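You operate a simulated robot arm through the tools that you are given. There is no shell and no other tool.

You are at the controls of a simulated robot arm. One attempt, no reset.

TASK
Press the white finished cap's raised spout home and put it back.
Fine: use the lever press, and push its slide back in.

It is judged by the outcome, as a careful person would: the job done as asked, and still so three seconds after it is handed in. It fails if anything else is knocked over, pushed out of place, dropped, spilled or broken. Lids that push on must go on centred and level and be pressed home; caps that screw on are set level and turned clockwise until they are tight.

THE ROBOT
A 7-joint arm with a two-finger parallel gripper, fixed in place. Base frame: the origin is at the foot of the arm, x ahead of it, y to its left, z up; the work surface is at about z = 86. Units: cm, degrees, N and s.
Its first joint turns from -149.0 to 149.0 degrees. Payload 3.43 kg.
The tool frame sits at the grasp point between the pads (the TCP): z along the fingers, y along the line on which they close. The tips reach 3 cm beyond it. The gripper opens to 9.4 cm. The fingers are 2.8 cm wide and 1 cm thick; the gripper's body (5 by 9.6 cm) begins 5.5 cm behind the TCP.
Orientation is that of the tool frame in the base frame, as [roll, pitch, yaw] about the fixed x, y, z axes, in that order (R = Rz(yaw) Ry(pitch) Rx(roll)). With the fingers straight down and closing along the base's y, the tool's x points along the base's -x, its y along +y and its z along -z.

THE INTERFACE
- The arm moves only by the tool arm_command. Its argument "series" is a list of rows, each a list of 7 numbers: the opening, from 0 (shut) to 1 (fully open), then the shift along the tool's x, y, z in units of 250 mm (1.0 is 250 mm), then the turn, a rotation vector about the tool's x, y, z in units of 60 degrees (1.0 is 60 degrees). In form: [[grip, dx, dy, dz, ax, ay, az], ...]. A call has 1 to 20 rows; each row is the pose to reach, as a shift and turn from the pose commanded when the call began, along the tool's axes at that moment. A call with a number of a shift or a turn outside -1 to 1 is refused whole. A row lasts 0.2 s, in which the tool goes at most 5 cm and 8.6 degrees; a call with a longer step from one row to the next is refused whole, and so is a gripper value outside its range. Where a pose cannot be reached the arm comes as near as it can. A force on the tool above 40 N (or 10 N above the force at the start of the call, whichever is more), or a blocked arm, ends the call early, and 0.2 s more pass. Each finger travels about 4.5 cm/s and halts on what it meets, pressing with about 26 N; the grip force reading is that of the motor and also rises with nothing between the fingers. The clock runs only during rows and for 0.2 s after the last one: add rows that repeat a pose to give the fingers time. The reply holds the time, the measured pose of the TCP, the force on the tool along the base axes, the opening and the grip force, in the units named above and with some noise, with the torque about the TCP (base axes, N m) and any sound that the robot's microphone picked up.
- Cameras (640 x 400 px; columns grow to the right, rows downward): "scene" is fixed at [39.89, 65.15, 143.73]; the picture's right is [-0.95, -0.32, 0.00], its down [-0.07, 0.20, -0.98] and it looks along [0.32, -0.92, -0.21] (base axes); focal length 363 px, centre (320, 200). "wrist" rides on the gripper at [7.6, 1.4, -10.2] in the tool frame; the picture's right is [-0.18, 0.98, 0.00], its down [-0.75, -0.14, -0.64] and it looks along [-0.63, -0.12, 0.77] (tool axes); focal length 243 px, centre (320, 200). There is no depth. A picture from a camera that has moved, and an enlarged one, comes with that camera's place and axes in the base frame and with its lens.
- capture(camera): a new picture of that camera. It takes no simulated time.
- zoom(camera, box): a new picture of the part [left, top, right, bottom] of that camera's present view, enlarged. It takes no simulated time.
- close_job(): hands the job in; it is judged then, once.

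Places have to be worked out from the pictures, the camera data and where the tool is seen. Open the gripper and draw the arm clear of the work before you hand the job in, unless the task says otherwise.

The tools are called after "Request:" as name(argument=value, ...) on one line, values as JSON. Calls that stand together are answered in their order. arm_command: Moves the arm, as the interface text tells. Its arguments: {"type":"object","properties":{"series":{"type":"array"}},"required":["series"]} The other tools are called the same way: capture (camera) takes a picture; zoom (camera, box) takes an enlarged picture of a part of a camera's view; close_job () hands the job in.

At the start:

```text
clock: 0.0
eef_pos: [61.86, -76.91, 124.11]
ee_rot: [-180.0, 0.0, 180.0]
contact_force: [-0.8, 0.4, 0.4]
ft_torque: [0.04, -0.02, 0.0]
width: 9.4
gripper_force: 0.1
```

scene: 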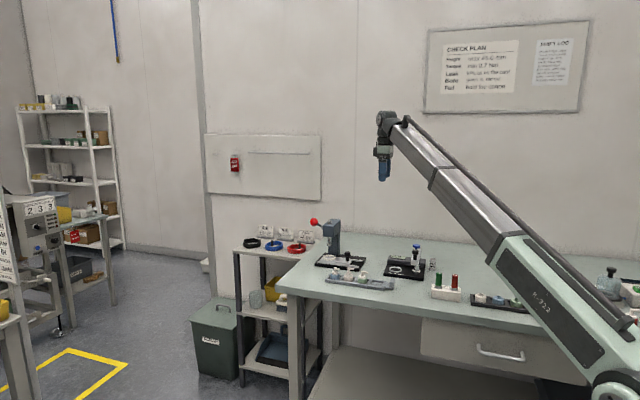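
wrist: 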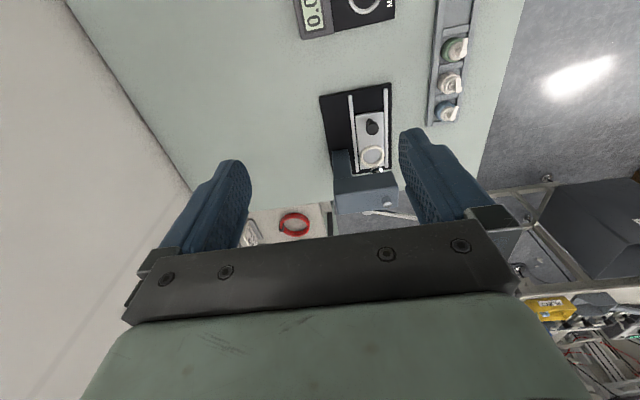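

I'll start by looking closer at the bench from both cameras.

Request:
zoom(camera="scene", box=[290, 200, 450, 300])

Request:
zoom(camera="wrist", box=[280, 0, 520, 150])

Request:
zoom(camera="wrist", box=[300, 70, 460, 220])

Request:
zoom(camera="scene", box=[420, 20, 600, 120])

```text
4.00 times, centred on (370, 250) of scene
camera zoom: at [39.89, 65.15, 143.73], right [-0.95, -0.32, 0.0], down [-0.07, 0.2, -0.98], along [0.32, -0.92, -0.21], focal length 1451 px, centre (120, 0)
```

zoom: 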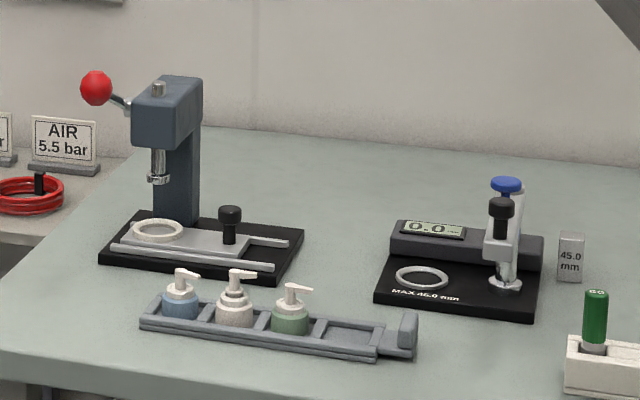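

```text
2.67 times, centred on (400, 75) of wrist
camera zoom: at [54.2, -75.5, 134.32], right [0.18, 0.98, 0.0], down [0.75, -0.14, 0.64], along [0.63, -0.12, -0.77], focal length 647 px, centre (107, 533)
```

zoom: 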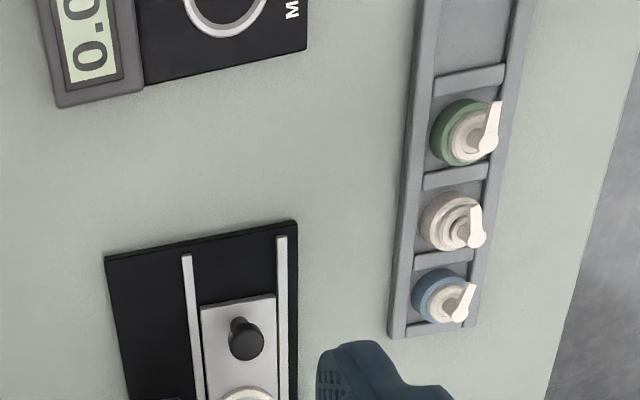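

```text
2.67 times, centred on (380, 145) of wrist
camera zoom: at [54.2, -75.5, 134.32], right [0.18, 0.98, 0.0], down [0.75, -0.14, 0.64], along [0.63, -0.12, -0.77], focal length 647 px, centre (160, 347)
```

zoom: 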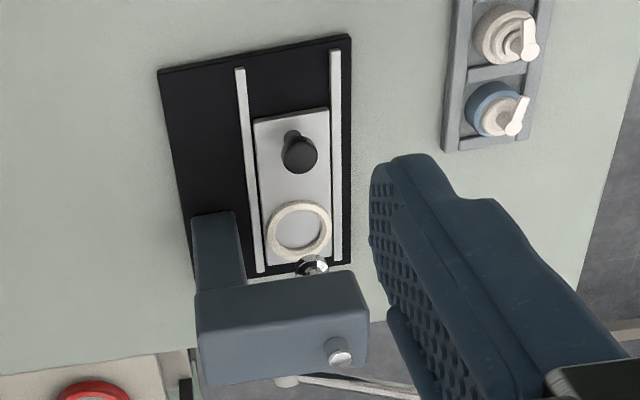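

```text
3.56 times, centred on (510, 70) of scene
camera zoom: at [39.89, 65.15, 143.73], right [-0.95, -0.32, 0.0], down [-0.07, 0.2, -0.98], along [0.32, -0.92, -0.21], focal length 1290 px, centre (-356, 662)
```

zoom: 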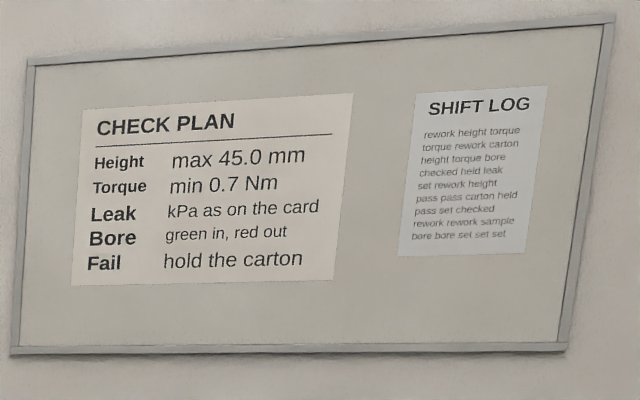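

The white cap sits in the middle tray slot; the press has a slide with a ring nest at roughly (82, -70, 89), a black knob near (74, -70) and a red lever ball on its far side. I move sideways at height to get an unobstructed wrist view of press and tray.

Request:
arm_command(series=[[1, 0.04, 0.16, 0, 0, 0, 0], [1, 0.08, 0.32, 0, 0, 0, 0], [1, 0.12, 0.48, 0, 0, 0, 0], [1, 0.16, 0.64, 0, 0, 0, 0], [1, 0.2, 0.8, 0, 0, 0, 0], [1, 0.2, 0.8, 0, 0, 0, 0]])

Request:
capture(camera="wrist")

Request:
capture(camera="scene")

```text
clock: 1.4
eef_pos: [57.99, -58.14, 121.12]
ee_rot: [-178.2, 1.9, 179.9]
contact_force: [0.8, 0.2, 0.4]
ft_torque: [-0.01, -0.01, -0.01]
width: 9.38
gripper_force: 0.1
out of reach, approached as far as the arm can: row 2, 3, 4, 5, 6
```

```text
taken
camera wrist: at [50.1, -56.34, 130.98], right [0.18, 0.98, -0.03], down [0.73, -0.12, 0.67], along [0.65, -0.14, -0.74], focal length 243 px, centre (320, 200)
```

wrist: 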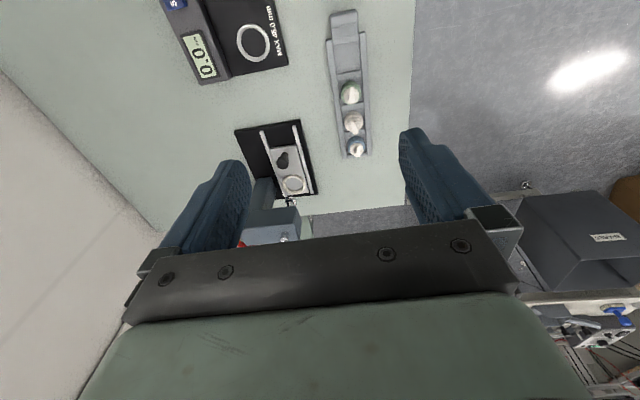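

```text
taken
```

scene: 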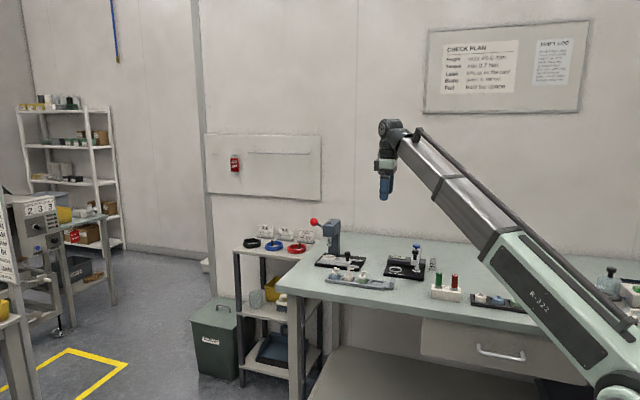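

Slide rails run along x (y ≈ -69.5), and the tray runs along x at y ≈ -56 with the white cap near (69.6, -55.7). I lower the tool for a closer look at both.

Request:
arm_command(series=[[1, 0, 0, 0.18, 0, 0, 0], [1, 0, 0, 0.36, 0, 0, 0], [1, 0, 0, 0.54, 0, 0, 0], [1, 0, 0, 0.68, 0, 0, 0], [1, 0, 0, 0.68, 0, 0, 0]])

Request:
capture(camera="wrist")

Request:
zoom(camera="scene", box=[315, 240, 411, 300])

Request:
zoom(camera="scene", box=[300, 205, 380, 255])

```text
clock: 2.6
eef_pos: [58.16, -58.25, 104.06]
ee_rot: [180.0, 0.0, -179.9]
contact_force: [0.0, 0.3, 0.7]
ft_torque: [-0.01, 0.0, 0.0]
width: 9.38
gripper_force: 0.0
```

```text
taken
camera wrist: at [50.42, -56.66, 114.23], right [0.18, 0.98, 0.0], down [0.75, -0.14, 0.64], along [0.63, -0.12, -0.77], focal length 243 px, centre (320, 200)
```

wrist: 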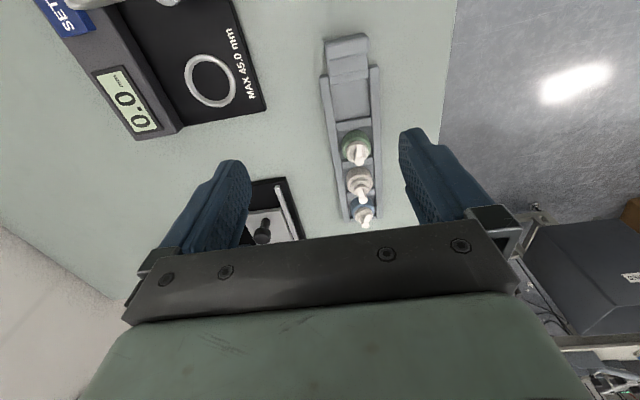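

```text
6.67 times, centred on (363, 270) of scene
camera zoom: at [39.89, 65.15, 143.73], right [-0.95, -0.32, 0.0], down [-0.07, 0.2, -0.98], along [0.32, -0.92, -0.21], focal length 2418 px, centre (33, -267)
```

zoom: 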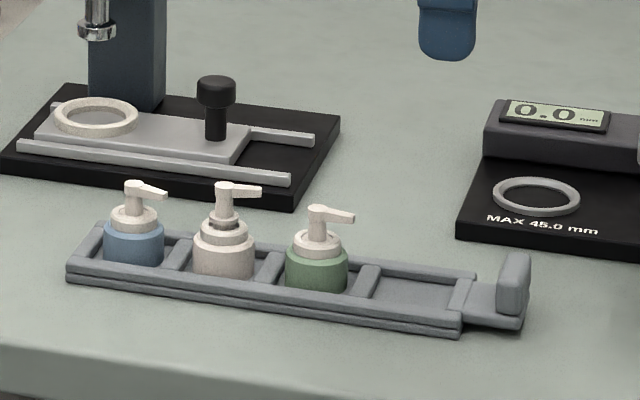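

```text
8.00 times, centred on (340, 230) of scene
camera zoom: at [39.89, 65.15, 143.73], right [-0.95, -0.32, 0.0], down [-0.07, 0.2, -0.98], along [0.32, -0.92, -0.21], focal length 2902 px, centre (160, -40)
```

zoom: 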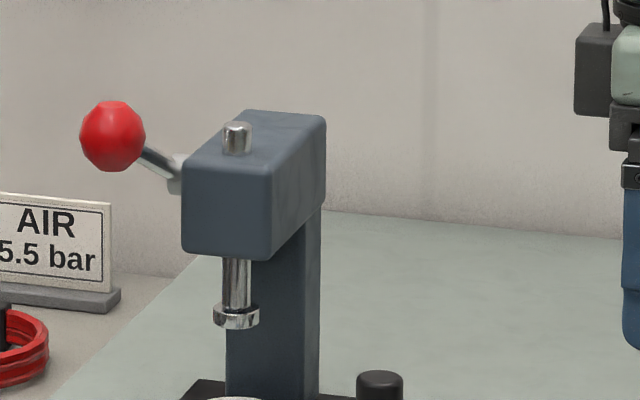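

The scene zoom shows the white cap with a dark gap under its spout collar (raised), compared with its neighbours. I zoom the wrist camera onto the caps to read their nozzle direction and the spacing to the tray walls.

Request:
zoom(camera="wrist", box=[300, 110, 428, 230])

Request:
zoom(camera="scene", box=[325, 258, 373, 288])

```text
3.33 times, centred on (364, 170) of wrist
camera zoom: at [50.42, -56.66, 114.23], right [0.18, 0.98, 0.0], down [0.75, -0.14, 0.64], along [0.63, -0.12, -0.77], focal length 809 px, centre (173, 300)
```

zoom: 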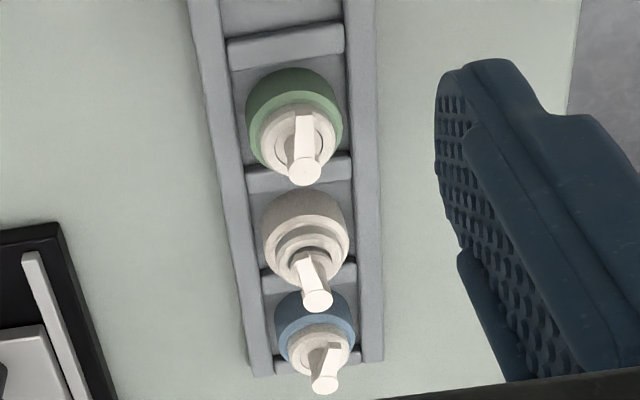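

```text
13.33 times, centred on (349, 273) of scene
camera zoom: at [39.89, 65.15, 143.73], right [-0.95, -0.32, 0.0], down [-0.07, 0.2, -0.98], along [0.32, -0.92, -0.21], focal length 4837 px, centre (-67, -773)
```

zoom: 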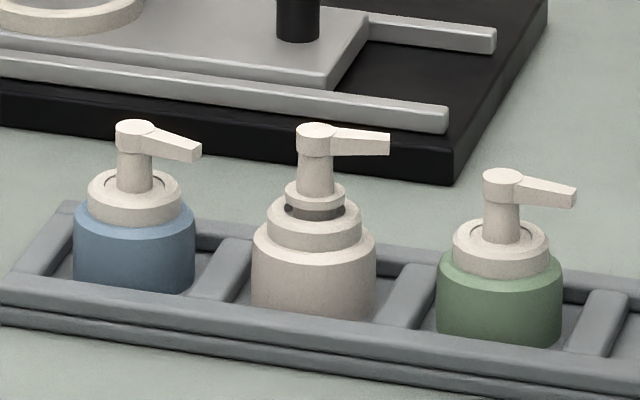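

Refining the axes puts the white cap at about (69.9, -55.0) with its top at z ≈ 92, its nozzle pointing toward -x, and the knob at (74.2, -69.4) with its top at z ≈ 92.4. I turn the wrist so it looks radially toward the press for a better view of slide, ram and lever.

Request:
arm_command(series=[[1, 0, 0, 0, 0, 0, 0.13], [1, 0, 0, 0, 0, 0, 0.26], [1, 0, 0, 0, 0, 0, 0.39], [1, 0, 0, 0, 0, 0, 0.52], [1, 0, 0, 0, 0, 0, 0.65], [1, 0, 0, 0, 0, 0, 0.72], [1, 0, 0, 0, 0, 0, 0.72]])

Request:
capture(camera="wrist")

Request:
capture(camera="scene")

```text
clock: 4.2
eef_pos: [58.02, -58.13, 104.08]
ee_rot: [180.0, 0.0, 136.6]
contact_force: [-0.5, -0.8, 0.3]
ft_torque: [0.02, 0.02, 0.01]
width: 9.39
gripper_force: 0.1
```

```text
taken
camera wrist: at [53.44, -51.87, 114.26], right [0.81, 0.59, 0.0], down [0.45, -0.62, 0.64], along [0.38, -0.52, -0.77], focal length 243 px, centre (320, 200)
```

wrist: 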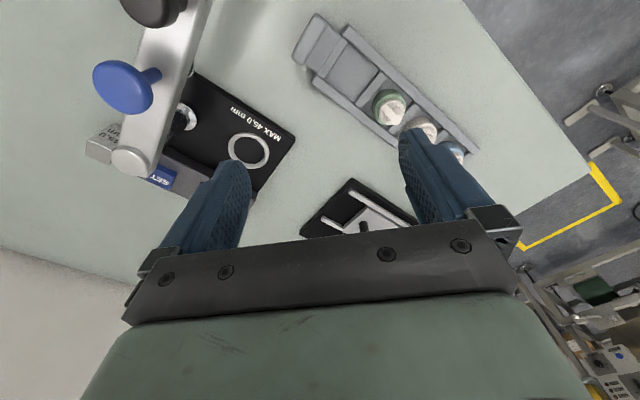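

```text
taken
```

scene: 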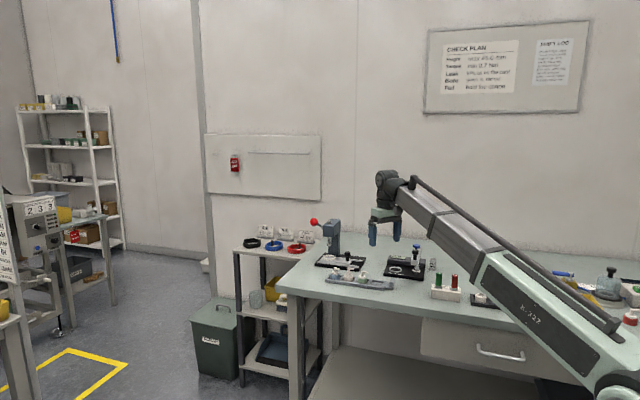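

The gauge's blue-topped post stands near (47.5, -60.6) up to z ≈ 101, so I'll keep clear of it. Now I tilt the tool outward 30° so the camera looks across at the press and lever.

Request:
arm_command(series=[[1, 0, 0, 0, 0, -0.13, 0], [1, 0, 0, 0, 0, -0.26, 0], [1, 0, 0, 0, 0, -0.39, 0], [1, 0, 0, 0, 0, -0.5, 0], [1, 0, 0, 0, 0, -0.5, 0]])

Request:
capture(camera="wrist")

Request:
capture(camera="scene")

```text
clock: 5.4
eef_pos: [57.98, -58.21, 104.02]
ee_rot: [-179.9, 30.0, 136.9]
contact_force: [-0.1, 0.2, 0.7]
ft_torque: [-0.01, 0.0, 0.01]
width: 9.38
gripper_force: 0.1
```

```text
taken
camera wrist: at [50.43, -49.07, 109.05], right [0.79, 0.61, 0.09], down [0.14, -0.33, 0.93], along [0.6, -0.72, -0.35], focal length 243 px, centre (320, 200)
```

wrist: 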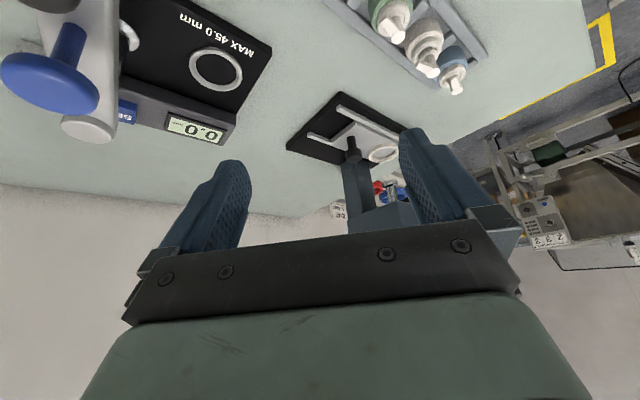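

```text
taken
```

scene: 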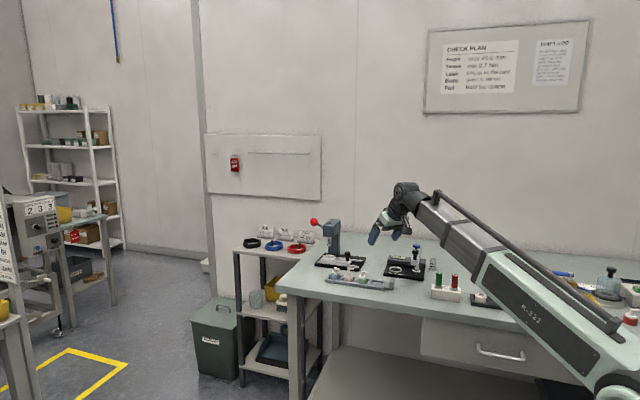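

The view is partly blocked by the fingers, but the press layout is confirmed. I go back to vertical with the fingers closing along y, then test the reach toward the knob.

Request:
arm_command(series=[[1, 0, 0, 0, 0, 0.13, 0], [1, 0, 0, 0, 0, 0.26, 0], [1, 0, 0, 0, 0, 0.39, 0], [1, 0, 0, 0, 0, 0.5, 0]])

Request:
arm_command(series=[[1, 0, 0, 0, 0, 0, -0.13], [1, 0, 0, 0, 0, 0, -0.26], [1, 0, 0, 0, 0, 0, -0.39], [1, 0, 0, 0, 0, 0, -0.52], [1, 0, 0, 0, 0, 0, -0.65], [1, 0, 0, 0, 0, 0, -0.72]])

Request:
arm_command(series=[[1, -0.1, -0.09, 0, 0, 0, 0], [1, -0.2, -0.18, 0, 0, 0, 0], [1, -0.3, -0.27, 0, 0, 0, 0], [1, -0.4, -0.36, 0, 0, 0, 0], [1, -0.5, -0.44, 0, 0, 0, 0], [1, -0.56, -0.44, 0, 0, 0, 0], [1, -0.56, -0.44, 0, 0, 0, 0]])

Request:
capture(camera="wrist")

Request:
capture(camera="scene")

```text
clock: 6.4
eef_pos: [57.97, -58.26, 104.02]
ee_rot: [-180.0, -0.1, 136.8]
contact_force: [0.5, -0.2, 0.0]
ft_torque: [0.02, 0.0, 0.0]
width: 9.38
gripper_force: 0.2
```

```text
clock: 7.8
eef_pos: [58.02, -58.22, 104.05]
ee_rot: [-179.9, 0.1, -179.9]
contact_force: [-0.1, 0.7, 0.4]
ft_torque: [0.01, 0.02, 0.0]
width: 9.41
gripper_force: 0.0
```

```text
clock: 9.4
eef_pos: [71.94, -69.24, 104.02]
ee_rot: [-179.9, 0.0, 180.0]
contact_force: [0.3, -0.6, -0.5]
ft_torque: [-0.02, 0.0, -0.05]
width: 9.4
gripper_force: 0.0
```

```text
taken
camera wrist: at [64.36, -67.74, 114.21], right [0.18, 0.98, 0.0], down [0.75, -0.14, 0.64], along [0.63, -0.12, -0.77], focal length 243 px, centre (320, 200)
```

wrist: 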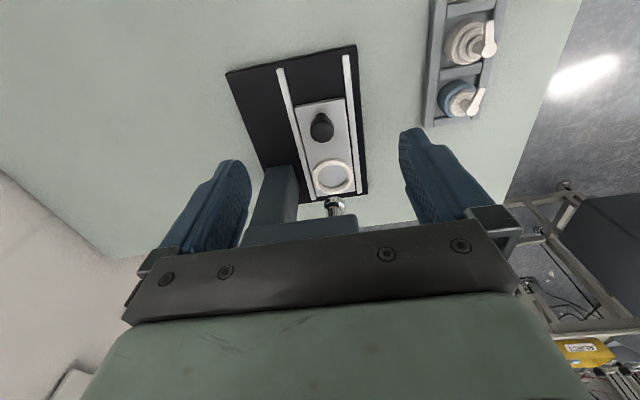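

```text
taken
```

scene: 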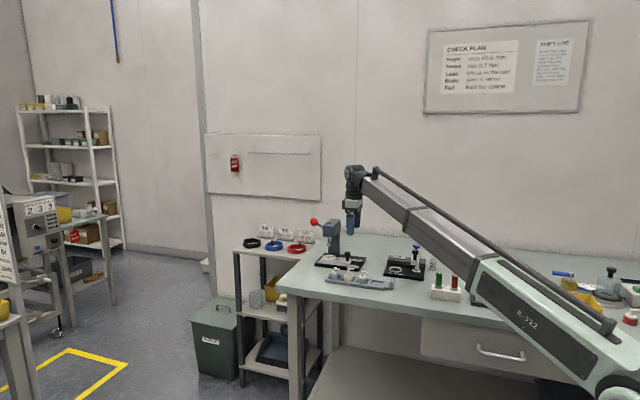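

The arm reaches (72, -69.2, 104) vertically. I zoom to refine knob, nest and ram positions.

Request:
zoom(camera="wrist", box=[260, 100, 388, 220])

Request:
zoom(camera="scene", box=[300, 190, 396, 280])

```text
3.33 times, centred on (324, 160) of wrist
camera zoom: at [64.36, -67.74, 114.21], right [0.18, 0.98, 0.0], down [0.75, -0.14, 0.64], along [0.63, -0.12, -0.77], focal length 809 px, centre (307, 333)
```

zoom: 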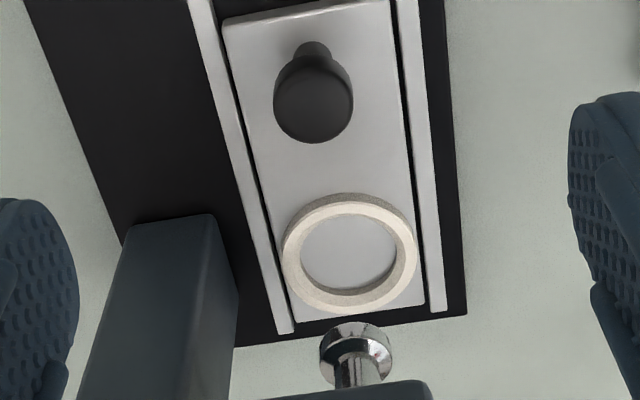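

```text
4.44 times, centred on (348, 235) of scene
camera zoom: at [39.89, 65.15, 143.73], right [-0.95, -0.32, 0.0], down [-0.07, 0.2, -0.98], along [0.32, -0.92, -0.21], focal length 1612 px, centre (196, 44)
```

zoom: 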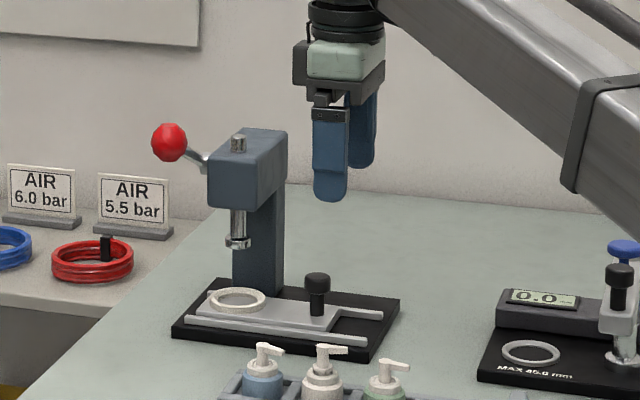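

Knob head is at about (74.1, -69.4) with top z ≈ 92; the ring nest is near (81.5, -69.4), directly below the ram whose bottom is at about 94. I move over the knob and descend to straddle it.

Request:
arm_command(series=[[1, -0.084, -0.006, 0.1, 0, 0, 0], [1, -0.084, -0.006, 0.24, 0, 0, 0], [1, -0.084, -0.006, 0.24, 0, 0, 0]])

Request:
capture(camera="wrist")

Request:
zoom(camera="scene", box=[300, 190, 396, 280])

```text
clock: 10.2
eef_pos: [74.19, -69.5, 97.92]
ee_rot: [180.0, 0.0, 180.0]
contact_force: [-0.2, -0.1, 0.5]
ft_torque: [0.0, -0.01, -0.01]
width: 9.41
gripper_force: 0.1
```

```text
taken
camera wrist: at [66.51, -67.95, 108.12], right [0.18, 0.98, 0.0], down [0.75, -0.14, 0.64], along [0.63, -0.12, -0.77], focal length 243 px, centre (320, 200)
```

wrist: 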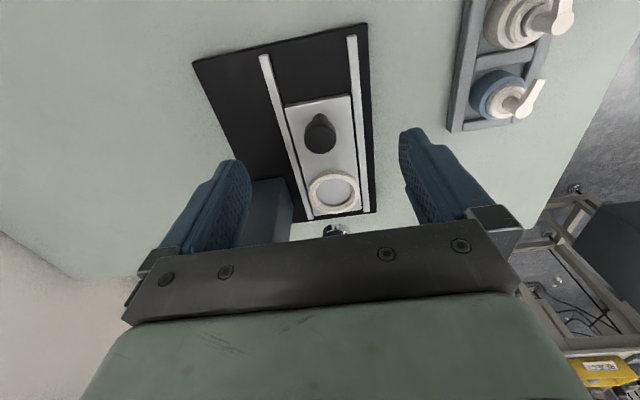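

```text
4.44 times, centred on (348, 235) of scene
camera zoom: at [39.89, 65.15, 143.73], right [-0.95, -0.32, 0.0], down [-0.07, 0.2, -0.98], along [0.32, -0.92, -0.21], focal length 1612 px, centre (196, 44)
```

zoom: 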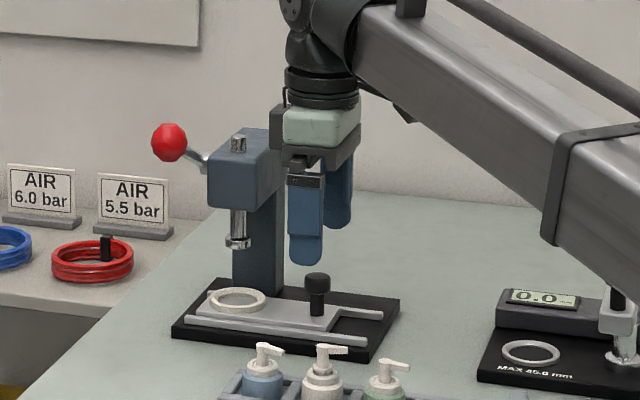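

The fingers straddle the knob line exactly as expected. I descend to z ≈ 92.3 (tips at about 89.3) and close on the knob.

Request:
arm_command(series=[[1, 0, 0, 0.12, 0, 0, 0], [1, 0, 0, 0.224, 0, 0, 0], [1, 0, 0, 0.224, 0, 0, 0], [0.6, 0, 0, 0.224, 0, 0, 0], [0.3, 0, 0, 0.224, 0, 0, 0], [0.1, 0, 0, 0.224, 0, 0, 0], [0, 0, 0, 0.224, 0, 0, 0], [0, 0, 0, 0.224, 0, 0, 0], [0, 0, 0, 0.224, 0, 0, 0]])

Request:
zoom(camera="scene", box=[300, 190, 396, 280])

Request:
capture(camera="wrist")

```text
clock: 12.2
eef_pos: [74.06, -69.57, 92.43]
ee_rot: [-179.9, 0.0, 179.9]
contact_force: [-0.6, -7.8, 0.1]
ft_torque: [-0.09, -0.11, -0.02]
width: 2.32
gripper_force: 45.0
```

```text
4.44 times, centred on (348, 235) of scene
camera zoom: at [39.89, 65.15, 143.73], right [-0.95, -0.32, 0.0], down [-0.07, 0.2, -0.98], along [0.32, -0.92, -0.21], focal length 1612 px, centre (196, 44)
```

zoom: 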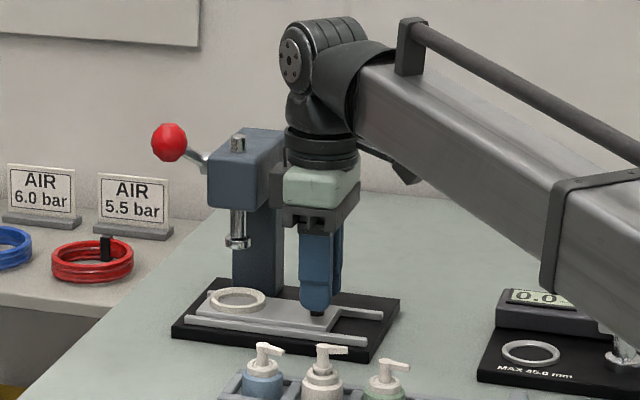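

```text
taken
camera wrist: at [66.45, -67.97, 102.61], right [0.19, 0.98, 0.0], down [0.75, -0.14, 0.64], along [0.63, -0.12, -0.77], focal length 243 px, centre (320, 200)
```

wrist: 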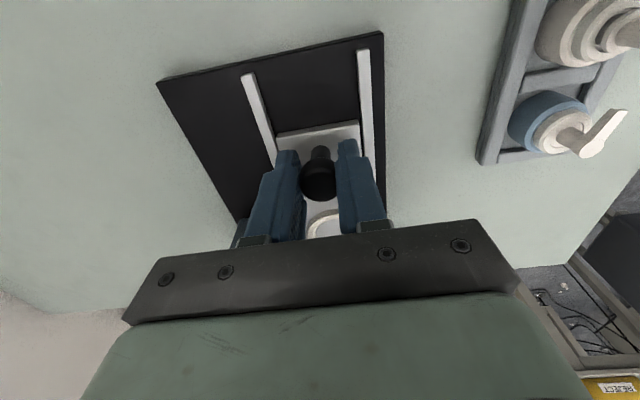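

The knob is held (width 2.32 cm). I pull the slide out toward -x in small steps.

Request:
arm_command(series=[[0, 0.02, -0.005, 0, 0, 0, 0], [0, 0.06, -0.006, 0, 0, 0, 0], [0, 0.1, -0.006, 0, 0, 0, 0], [0, 0.14, -0.006, 0, 0, 0, 0], [0, 0.18, -0.006, 0, 0, 0, 0], [0, 0.22, -0.006, 0, 0, 0, 0], [0, 0.26, -0.006, 0, 0, 0, 0]])

Request:
capture(camera="wrist")

Request:
zoom(camera="scene", box=[300, 190, 396, 280])

```text
clock: 13.8
eef_pos: [67.61, -69.49, 92.43]
ee_rot: [-180.0, 0.1, 180.0]
contact_force: [1.0, -1.7, 2.1]
ft_torque: [0.03, -0.33, 0.07]
width: 2.3
gripper_force: 45.3
```

```text
taken
camera wrist: at [59.96, -68.0, 102.62], right [0.18, 0.98, 0.0], down [0.75, -0.14, 0.64], along [0.63, -0.12, -0.77], focal length 243 px, centre (320, 200)
```

wrist: 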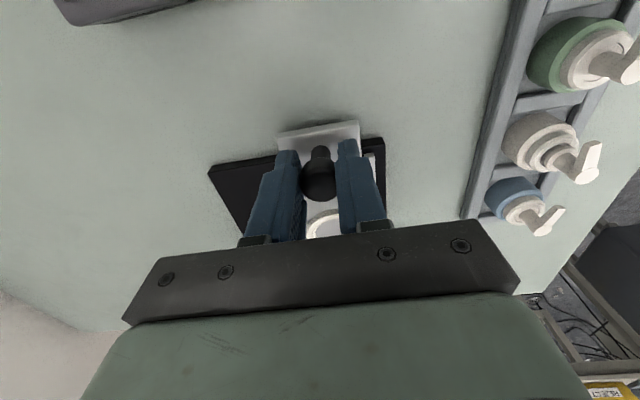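

```text
4.44 times, centred on (348, 235) of scene
camera zoom: at [39.89, 65.15, 143.73], right [-0.95, -0.32, 0.0], down [-0.07, 0.2, -0.98], along [0.32, -0.92, -0.21], focal length 1612 px, centre (196, 44)
```

zoom: 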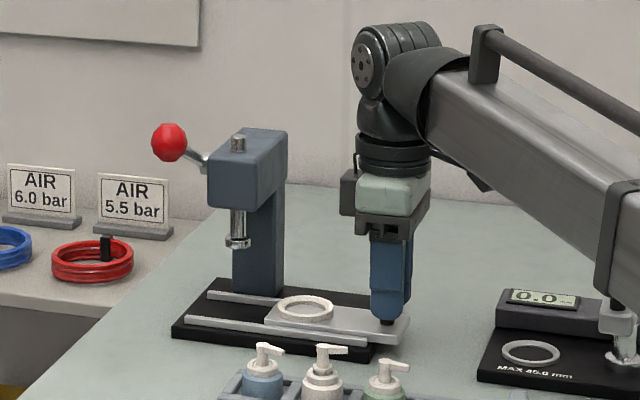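

The slide came out 6.5 cm with little force. I pull a little further, watching for an end stop.

Request:
arm_command(series=[[0, 0.02, 0, 0, 0, 0, 0], [0, 0.04, 0, 0, 0, 0, 0], [0, 0.06, 0, 0, 0, 0, 0], [0, 0.08, 0, 0, 0, 0, 0], [0, 0.08, 0, 0, 0, 0, 0]])

Request:
zoom(camera="scene", box=[300, 190, 396, 280])

```text
clock: 15.0
eef_pos: [65.68, -69.54, 92.44]
ee_rot: [-180.0, -0.1, -180.0]
contact_force: [3.5, -0.9, -1.9]
ft_torque: [0.14, -0.02, -0.12]
width: 2.32
gripper_force: 45.2
```

```text
4.44 times, centred on (348, 235) of scene
camera zoom: at [39.89, 65.15, 143.73], right [-0.95, -0.32, 0.0], down [-0.07, 0.2, -0.98], along [0.32, -0.92, -0.21], focal length 1612 px, centre (196, 44)
```

zoom: 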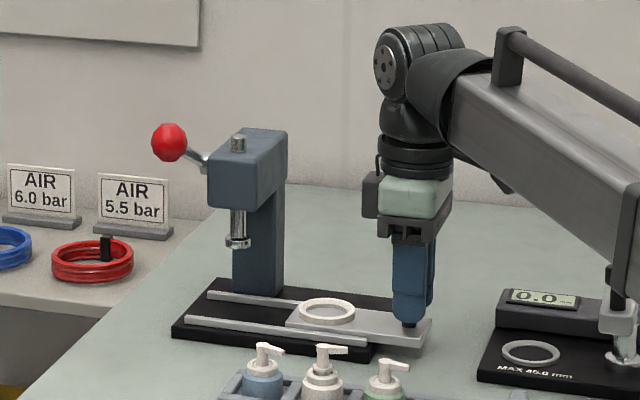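

The slide is out about 8.4 cm, putting the nest near x ≈ 73, clear of the press head. I release the knob and rise.

Request:
arm_command(series=[[0.3, 0, 0, 0, 0, 0, 0], [0.6, 0, 0, 0, 0, 0, 0], [0.6, 0, 0, 0, 0, 0, 0], [0.6, 0, 0, -0.14, 0, 0, 0], [0.8, 0, 0, -0.28, 0, 0, 0], [1, 0, 0, -0.44, 0, 0, 0], [1, 0, 0, -0.44, 0, 0, 0]])

Request:
capture(camera="wrist")

Request:
zoom(camera="scene", box=[310, 230, 406, 290])

```text
clock: 16.6
eef_pos: [65.65, -69.63, 103.52]
ee_rot: [-180.0, -0.1, 180.0]
contact_force: [0.1, 0.1, 0.6]
ft_torque: [0.03, 0.02, -0.02]
width: 9.4
gripper_force: 0.1
```

```text
taken
camera wrist: at [58.12, -67.99, 113.67], right [0.18, 0.98, 0.0], down [0.75, -0.14, 0.64], along [0.63, -0.12, -0.77], focal length 243 px, centre (320, 200)
```

wrist: 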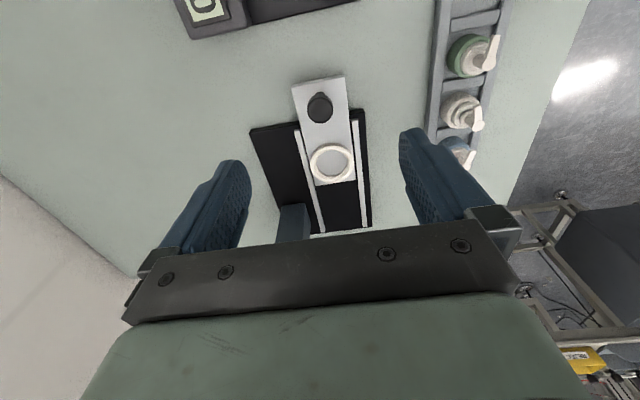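

```text
6.67 times, centred on (358, 260) of scene
camera zoom: at [39.89, 65.15, 143.73], right [-0.95, -0.32, 0.0], down [-0.07, 0.2, -0.98], along [0.32, -0.92, -0.21], focal length 2418 px, centre (67, -200)
```

zoom: 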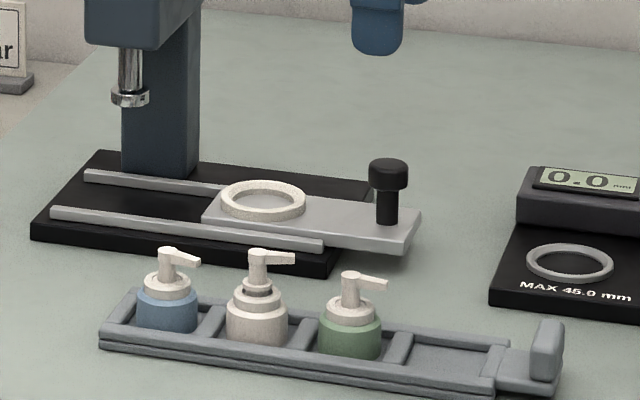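

Now I move above the tray's white cap at about (69.9, -55.0), staying high, and check alignment.

Request:
arm_command(series=[[1, -0.04, 0.15, 0, 0, 0, 0], [1, -0.09, 0.3, 0, 0, 0, 0], [1, -0.13, 0.45, 0, 0, 0, 0], [1, -0.172, 0.582, 0, 0, 0, 0], [1, -0.172, 0.582, 0.1, 0, 0, 0], [1, -0.172, 0.582, 0.1, 0, 0, 0]])

Request:
capture(camera="wrist")

Request:
zoom(camera="wrist", box=[240, 90, 400, 190])

Request:
zoom(camera="scene", box=[310, 230, 406, 290])

```text
clock: 18.0
eef_pos: [70.05, -54.97, 100.83]
ee_rot: [180.0, 0.0, 179.9]
contact_force: [-0.5, 0.6, 0.4]
ft_torque: [-0.02, 0.01, 0.0]
width: 9.37
gripper_force: 0.0
```

```text
taken
camera wrist: at [62.41, -53.42, 111.11], right [0.18, 0.98, 0.0], down [0.75, -0.14, 0.64], along [0.63, -0.12, -0.77], focal length 243 px, centre (320, 200)
```

wrist: 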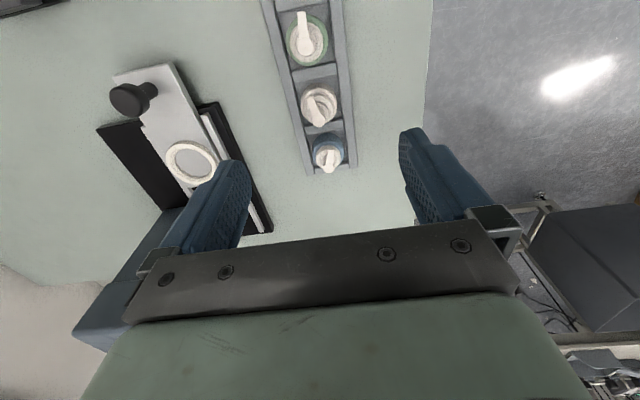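

```text
4.00 times, centred on (320, 140) of wrist
camera zoom: at [62.41, -53.42, 111.11], right [0.18, 0.98, 0.0], down [0.75, -0.14, 0.64], along [0.63, -0.12, -0.77], focal length 970 px, centre (320, 440)
```

zoom: 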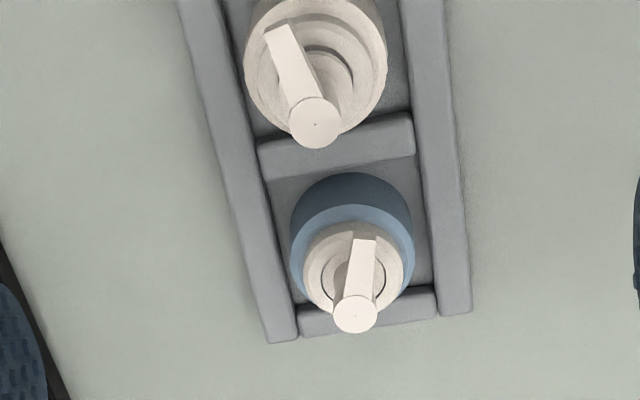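

```text
6.67 times, centred on (358, 260) of scene
camera zoom: at [39.89, 65.15, 143.73], right [-0.95, -0.32, 0.0], down [-0.07, 0.2, -0.98], along [0.32, -0.92, -0.21], focal length 2418 px, centre (67, -200)
```

zoom: 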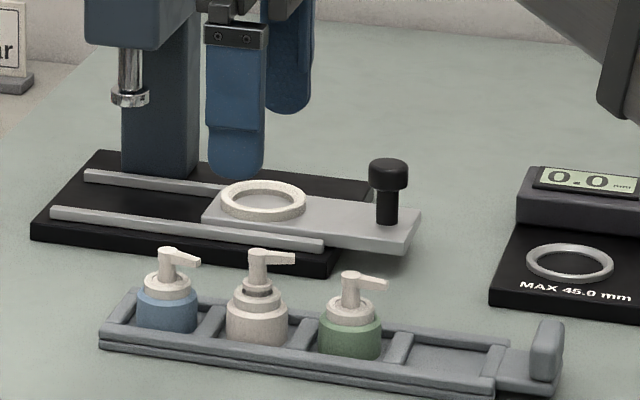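

The wrist view places the cap axis at about (70.05, -55.08), shoulder z ≈ 88.25 and tray wall tops at z ≈ 87.1. I descend so the tips stop at z ≈ 87.55, just above the walls, and close on the cap body.

Request:
arm_command(series=[[1, -0.0048, -0.0048, 0.13, 0, 0, 0], [1, -0.0048, -0.0048, 0.26, 0, 0, 0], [1, -0.0048, -0.0048, 0.36, 0, 0, 0], [1, -0.0048, -0.0048, 0.4156, 0, 0, 0], [1, -0.0048, -0.0048, 0.4156, 0, 0, 0]])

Request:
zoom(camera="scene", box=[318, 240, 398, 290])

Request:
capture(camera="wrist")

```text
clock: 19.2
eef_pos: [70.07, -55.13, 90.41]
ee_rot: [-180.0, 0.0, -179.9]
contact_force: [0.4, 0.1, -0.1]
ft_torque: [-0.01, -0.02, -0.02]
width: 9.42
gripper_force: 0.1
```

```text
8.00 times, centred on (358, 265) of scene
camera zoom: at [39.89, 65.15, 143.73], right [-0.95, -0.32, 0.0], down [-0.07, 0.2, -0.98], along [0.32, -0.92, -0.21], focal length 2902 px, centre (16, -320)
```

zoom: 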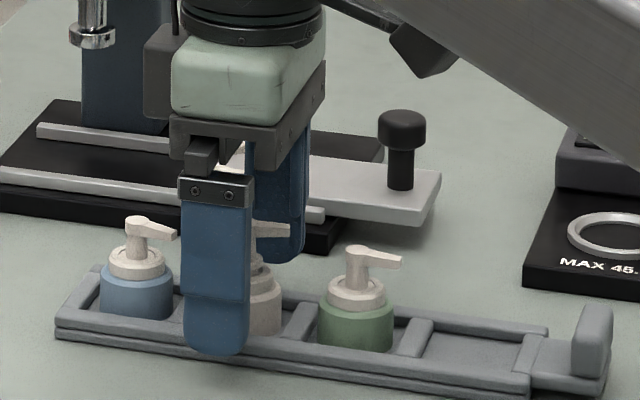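

```text
taken
camera wrist: at [62.43, -53.62, 100.77], right [0.18, 0.98, 0.0], down [0.75, -0.14, 0.64], along [0.63, -0.12, -0.77], focal length 243 px, centre (320, 200)
```

wrist: 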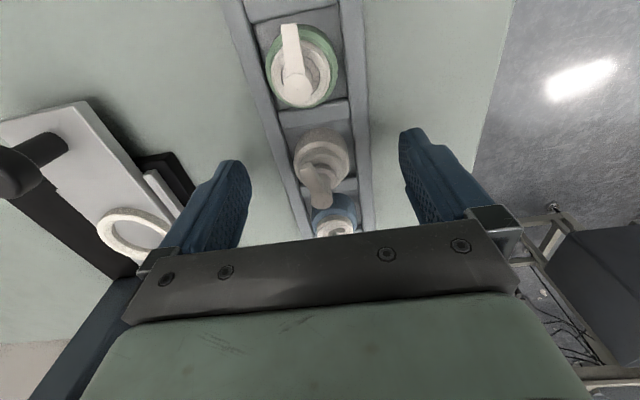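

Tips hover just above the tray-wall level and the cap is centred between the fingers. I close on it.

Request:
arm_command(series=[[0.8, 0, 0, 0, 0, 0, 0], [0.6, 0, 0, 0, 0, 0, 0], [0.5, 0, 0, 0, 0, 0, 0], [0.4, 0, 0, 0, 0, 0, 0], [0.3, 0, 0, 0, 0, 0, 0], [0.2, 0, 0, 0, 0, 0, 0], [0.1, 0, 0, 0, 0, 0, 0], [0, 0, 0, 0, 0, 0, 0], [0, 0, 0, 0, 0, 0, 0]])

Request:
zoom(camera="scene", box=[318, 240, 398, 290])

Request:
zoom(camera="wrist", box=[240, 110, 400, 210])

```text
clock: 21.2
eef_pos: [70.03, -55.13, 90.55]
ee_rot: [180.0, 0.0, 180.0]
contact_force: [-0.1, 0.1, -0.3]
ft_torque: [0.0, 0.0, 0.01]
width: 3.17
gripper_force: 9.7
```

```text
8.00 times, centred on (358, 265) of scene
camera zoom: at [39.89, 65.15, 143.73], right [-0.95, -0.32, 0.0], down [-0.07, 0.2, -0.98], along [0.32, -0.92, -0.21], focal length 2902 px, centre (16, -320)
```

zoom: 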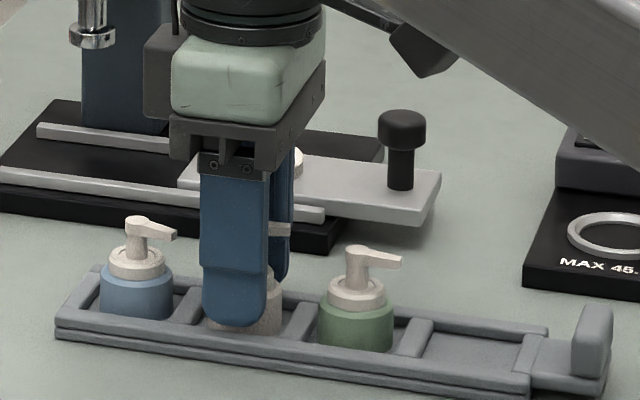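

```text
4.00 times, centred on (320, 160) of wrist
camera zoom: at [62.43, -53.62, 100.78], right [0.18, 0.98, 0.0], down [0.75, -0.14, 0.64], along [0.63, -0.12, -0.77], focal length 970 px, centre (320, 360)
```

zoom: 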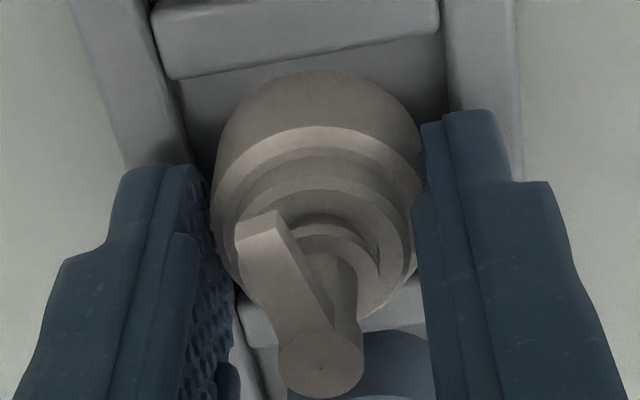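

Width is 3.17 cm with a low force reading, so the fingers may still be settling; I hold the close command a bit longer.

Request:
arm_command(series=[[0, 0, 0, 0, 0, 0, 0], [0, 0, 0, 0, 0, 0, 0], [0, 0, 0, 0, 0, 0, 0]])

Request:
zoom(camera="wrist", box=[240, 110, 400, 210])

```text
clock: 22.0
eef_pos: [70.14, -55.13, 90.52]
ee_rot: [180.0, 0.0, -180.0]
contact_force: [0.1, -0.5, -0.4]
ft_torque: [0.0, -0.04, -0.03]
width: 3.14
gripper_force: 10.0
```

```text
4.00 times, centred on (320, 160) of wrist
camera zoom: at [62.43, -53.62, 100.78], right [0.18, 0.98, 0.0], down [0.75, -0.14, 0.64], along [0.63, -0.12, -0.77], focal length 970 px, centre (320, 360)
```

zoom: 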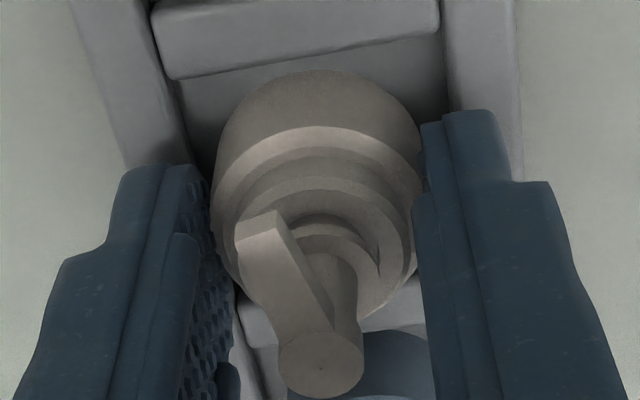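

The reading is steady at 3.14 cm and about 10 N, so something is held. I lift gently 1.5 cm and check that the cap comes along level.

Request:
arm_command(series=[[0, 0, 0, -0.015, 0, 0, 0], [0, 0, 0, -0.03, 0, 0, 0], [0, 0, 0, -0.045, 0, 0, 0], [0, 0, 0, -0.06, 0, 0, 0], [0, 0, 0, -0.06, 0, 0, 0]])

Request:
zoom(camera="scene", box=[318, 240, 398, 290])

Request:
zoom(camera="wrist", box=[240, 110, 400, 210])

```text
clock: 23.2
eef_pos: [70.14, -55.11, 91.91]
ee_rot: [-180.0, -0.1, 180.0]
contact_force: [0.6, 0.3, -0.4]
ft_torque: [0.0, 0.03, -0.04]
width: 3.15
gripper_force: 10.0
```

```text
8.00 times, centred on (358, 265) of scene
camera zoom: at [39.89, 65.15, 143.73], right [-0.95, -0.32, 0.0], down [-0.07, 0.2, -0.98], along [0.32, -0.92, -0.21], focal length 2902 px, centre (16, -320)
```

zoom: 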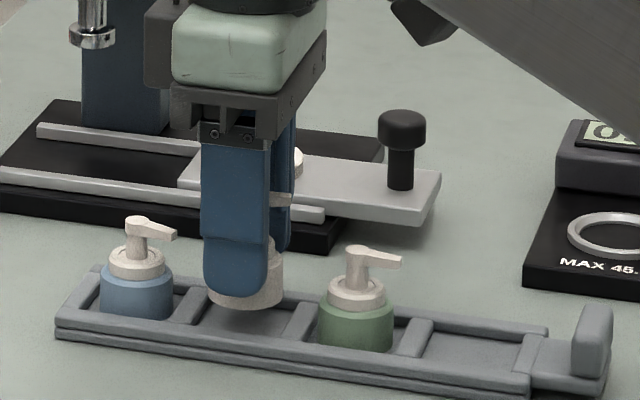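

```text
4.00 times, centred on (320, 160) of wrist
camera zoom: at [62.41, -53.6, 102.23], right [0.18, 0.98, 0.0], down [0.75, -0.14, 0.64], along [0.63, -0.12, -0.77], focal length 970 px, centre (320, 360)
```

zoom: 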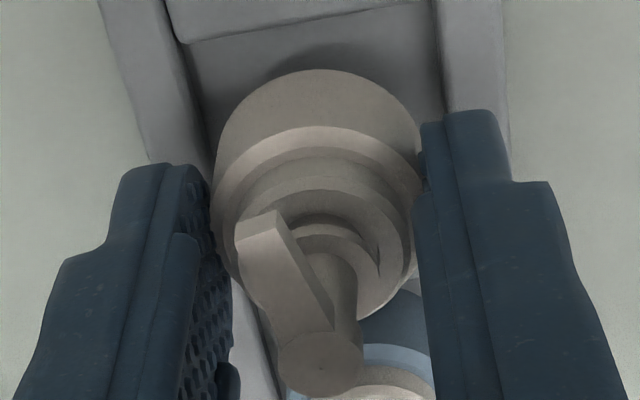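

The cap is held level with its pivot right on the TCP axis. I lift to z = 98 and carry it over the nest at about (73.15, -69.5) for an alignment check.

Request:
arm_command(series=[[0, 0, 0, -0.12, 0, 0, 0], [0, 0, 0, -0.238, 0, 0, 0], [0, -0.03, -0.1, -0.238, 0, 0, 0], [0, -0.05, -0.22, -0.238, 0, 0, 0], [0, -0.08, -0.34, -0.238, 0, 0, 0], [0, -0.1, -0.46, -0.238, 0, 0, 0], [0, -0.124, -0.54, -0.238, 0, 0, 0], [0, -0.124, -0.577, -0.238, 0, 0, 0], [0, -0.124, -0.577, -0.238, 0, 0, 0]])

Request:
capture(camera="wrist")

Request:
zoom(camera="wrist", box=[240, 90, 400, 190])

Request:
zoom(camera="scene", box=[318, 230, 398, 280])

```text
clock: 25.2
eef_pos: [73.1, -69.58, 97.85]
ee_rot: [-180.0, 0.0, -180.0]
contact_force: [-0.5, 0.3, -1.0]
ft_torque: [0.0, -0.01, 0.0]
width: 3.13
gripper_force: 9.9
```

```text
taken
camera wrist: at [65.5, -68.02, 108.22], right [0.18, 0.98, 0.0], down [0.75, -0.14, 0.64], along [0.63, -0.12, -0.77], focal length 243 px, centre (320, 200)
```

wrist: 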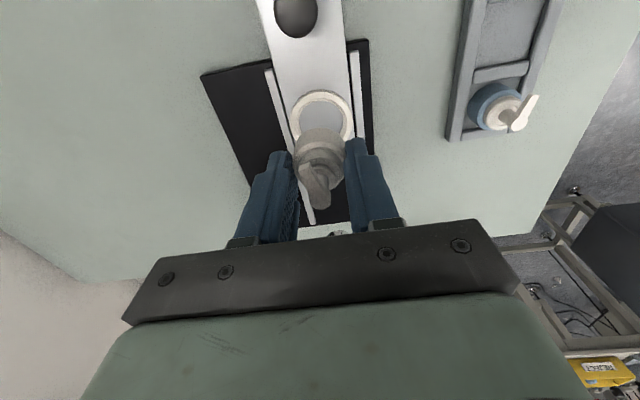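

```text
4.00 times, centred on (320, 140) of wrist
camera zoom: at [65.5, -68.02, 108.22], right [0.18, 0.98, 0.0], down [0.75, -0.14, 0.64], along [0.63, -0.12, -0.77], focal length 970 px, centre (320, 440)
```

zoom: 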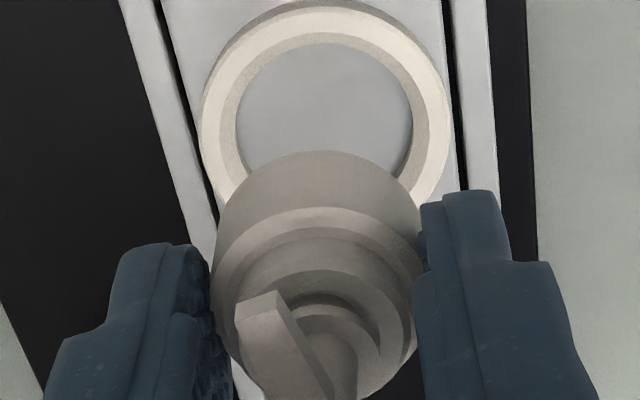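

```text
8.00 times, centred on (358, 255) of scene
camera zoom: at [39.89, 65.15, 143.73], right [-0.95, -0.32, 0.0], down [-0.07, 0.2, -0.98], along [0.32, -0.92, -0.21], focal length 2902 px, centre (16, -240)
```

zoom: 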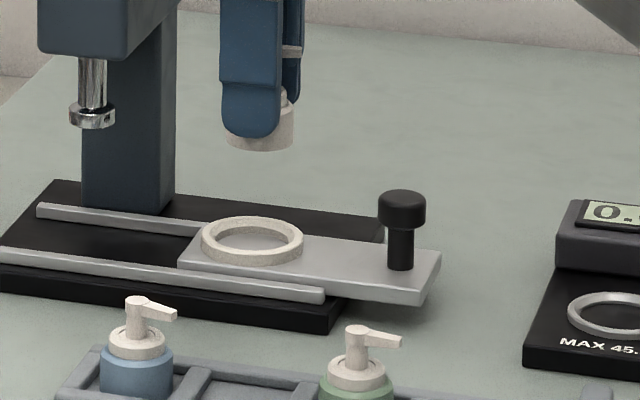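

Let me enlarge the ring and cap to compare their centres more precisely.

Request:
zoom(camera="wrist", box=[280, 85, 360, 135])

Request:
zoom(camera="wrist", box=[280, 120, 360, 170])

```text
8.00 times, centred on (320, 110) of wrist
camera zoom: at [65.5, -68.02, 108.22], right [0.18, 0.98, 0.0], down [0.75, -0.14, 0.64], along [0.63, -0.12, -0.77], focal length 1941 px, centre (320, 920)
```

zoom: 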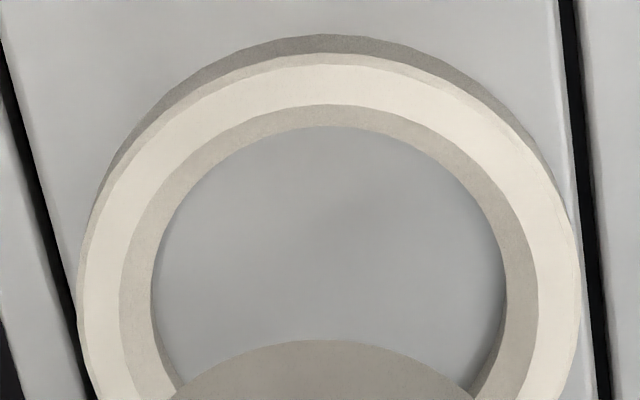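

```text
8.00 times, centred on (320, 145) of wrist
camera zoom: at [65.5, -68.02, 108.22], right [0.18, 0.98, 0.0], down [0.75, -0.14, 0.64], along [0.63, -0.12, -0.77], focal length 1941 px, centre (320, 640)
```

zoom: 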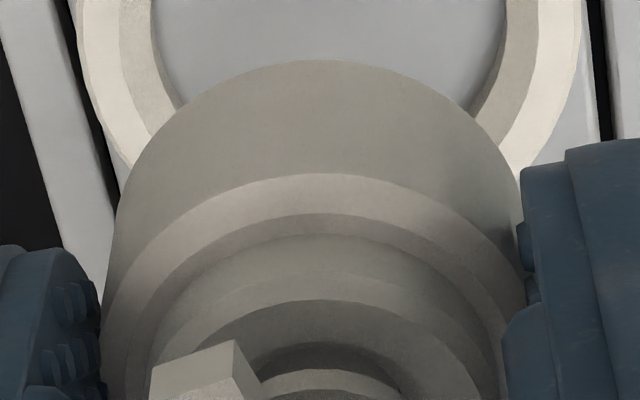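

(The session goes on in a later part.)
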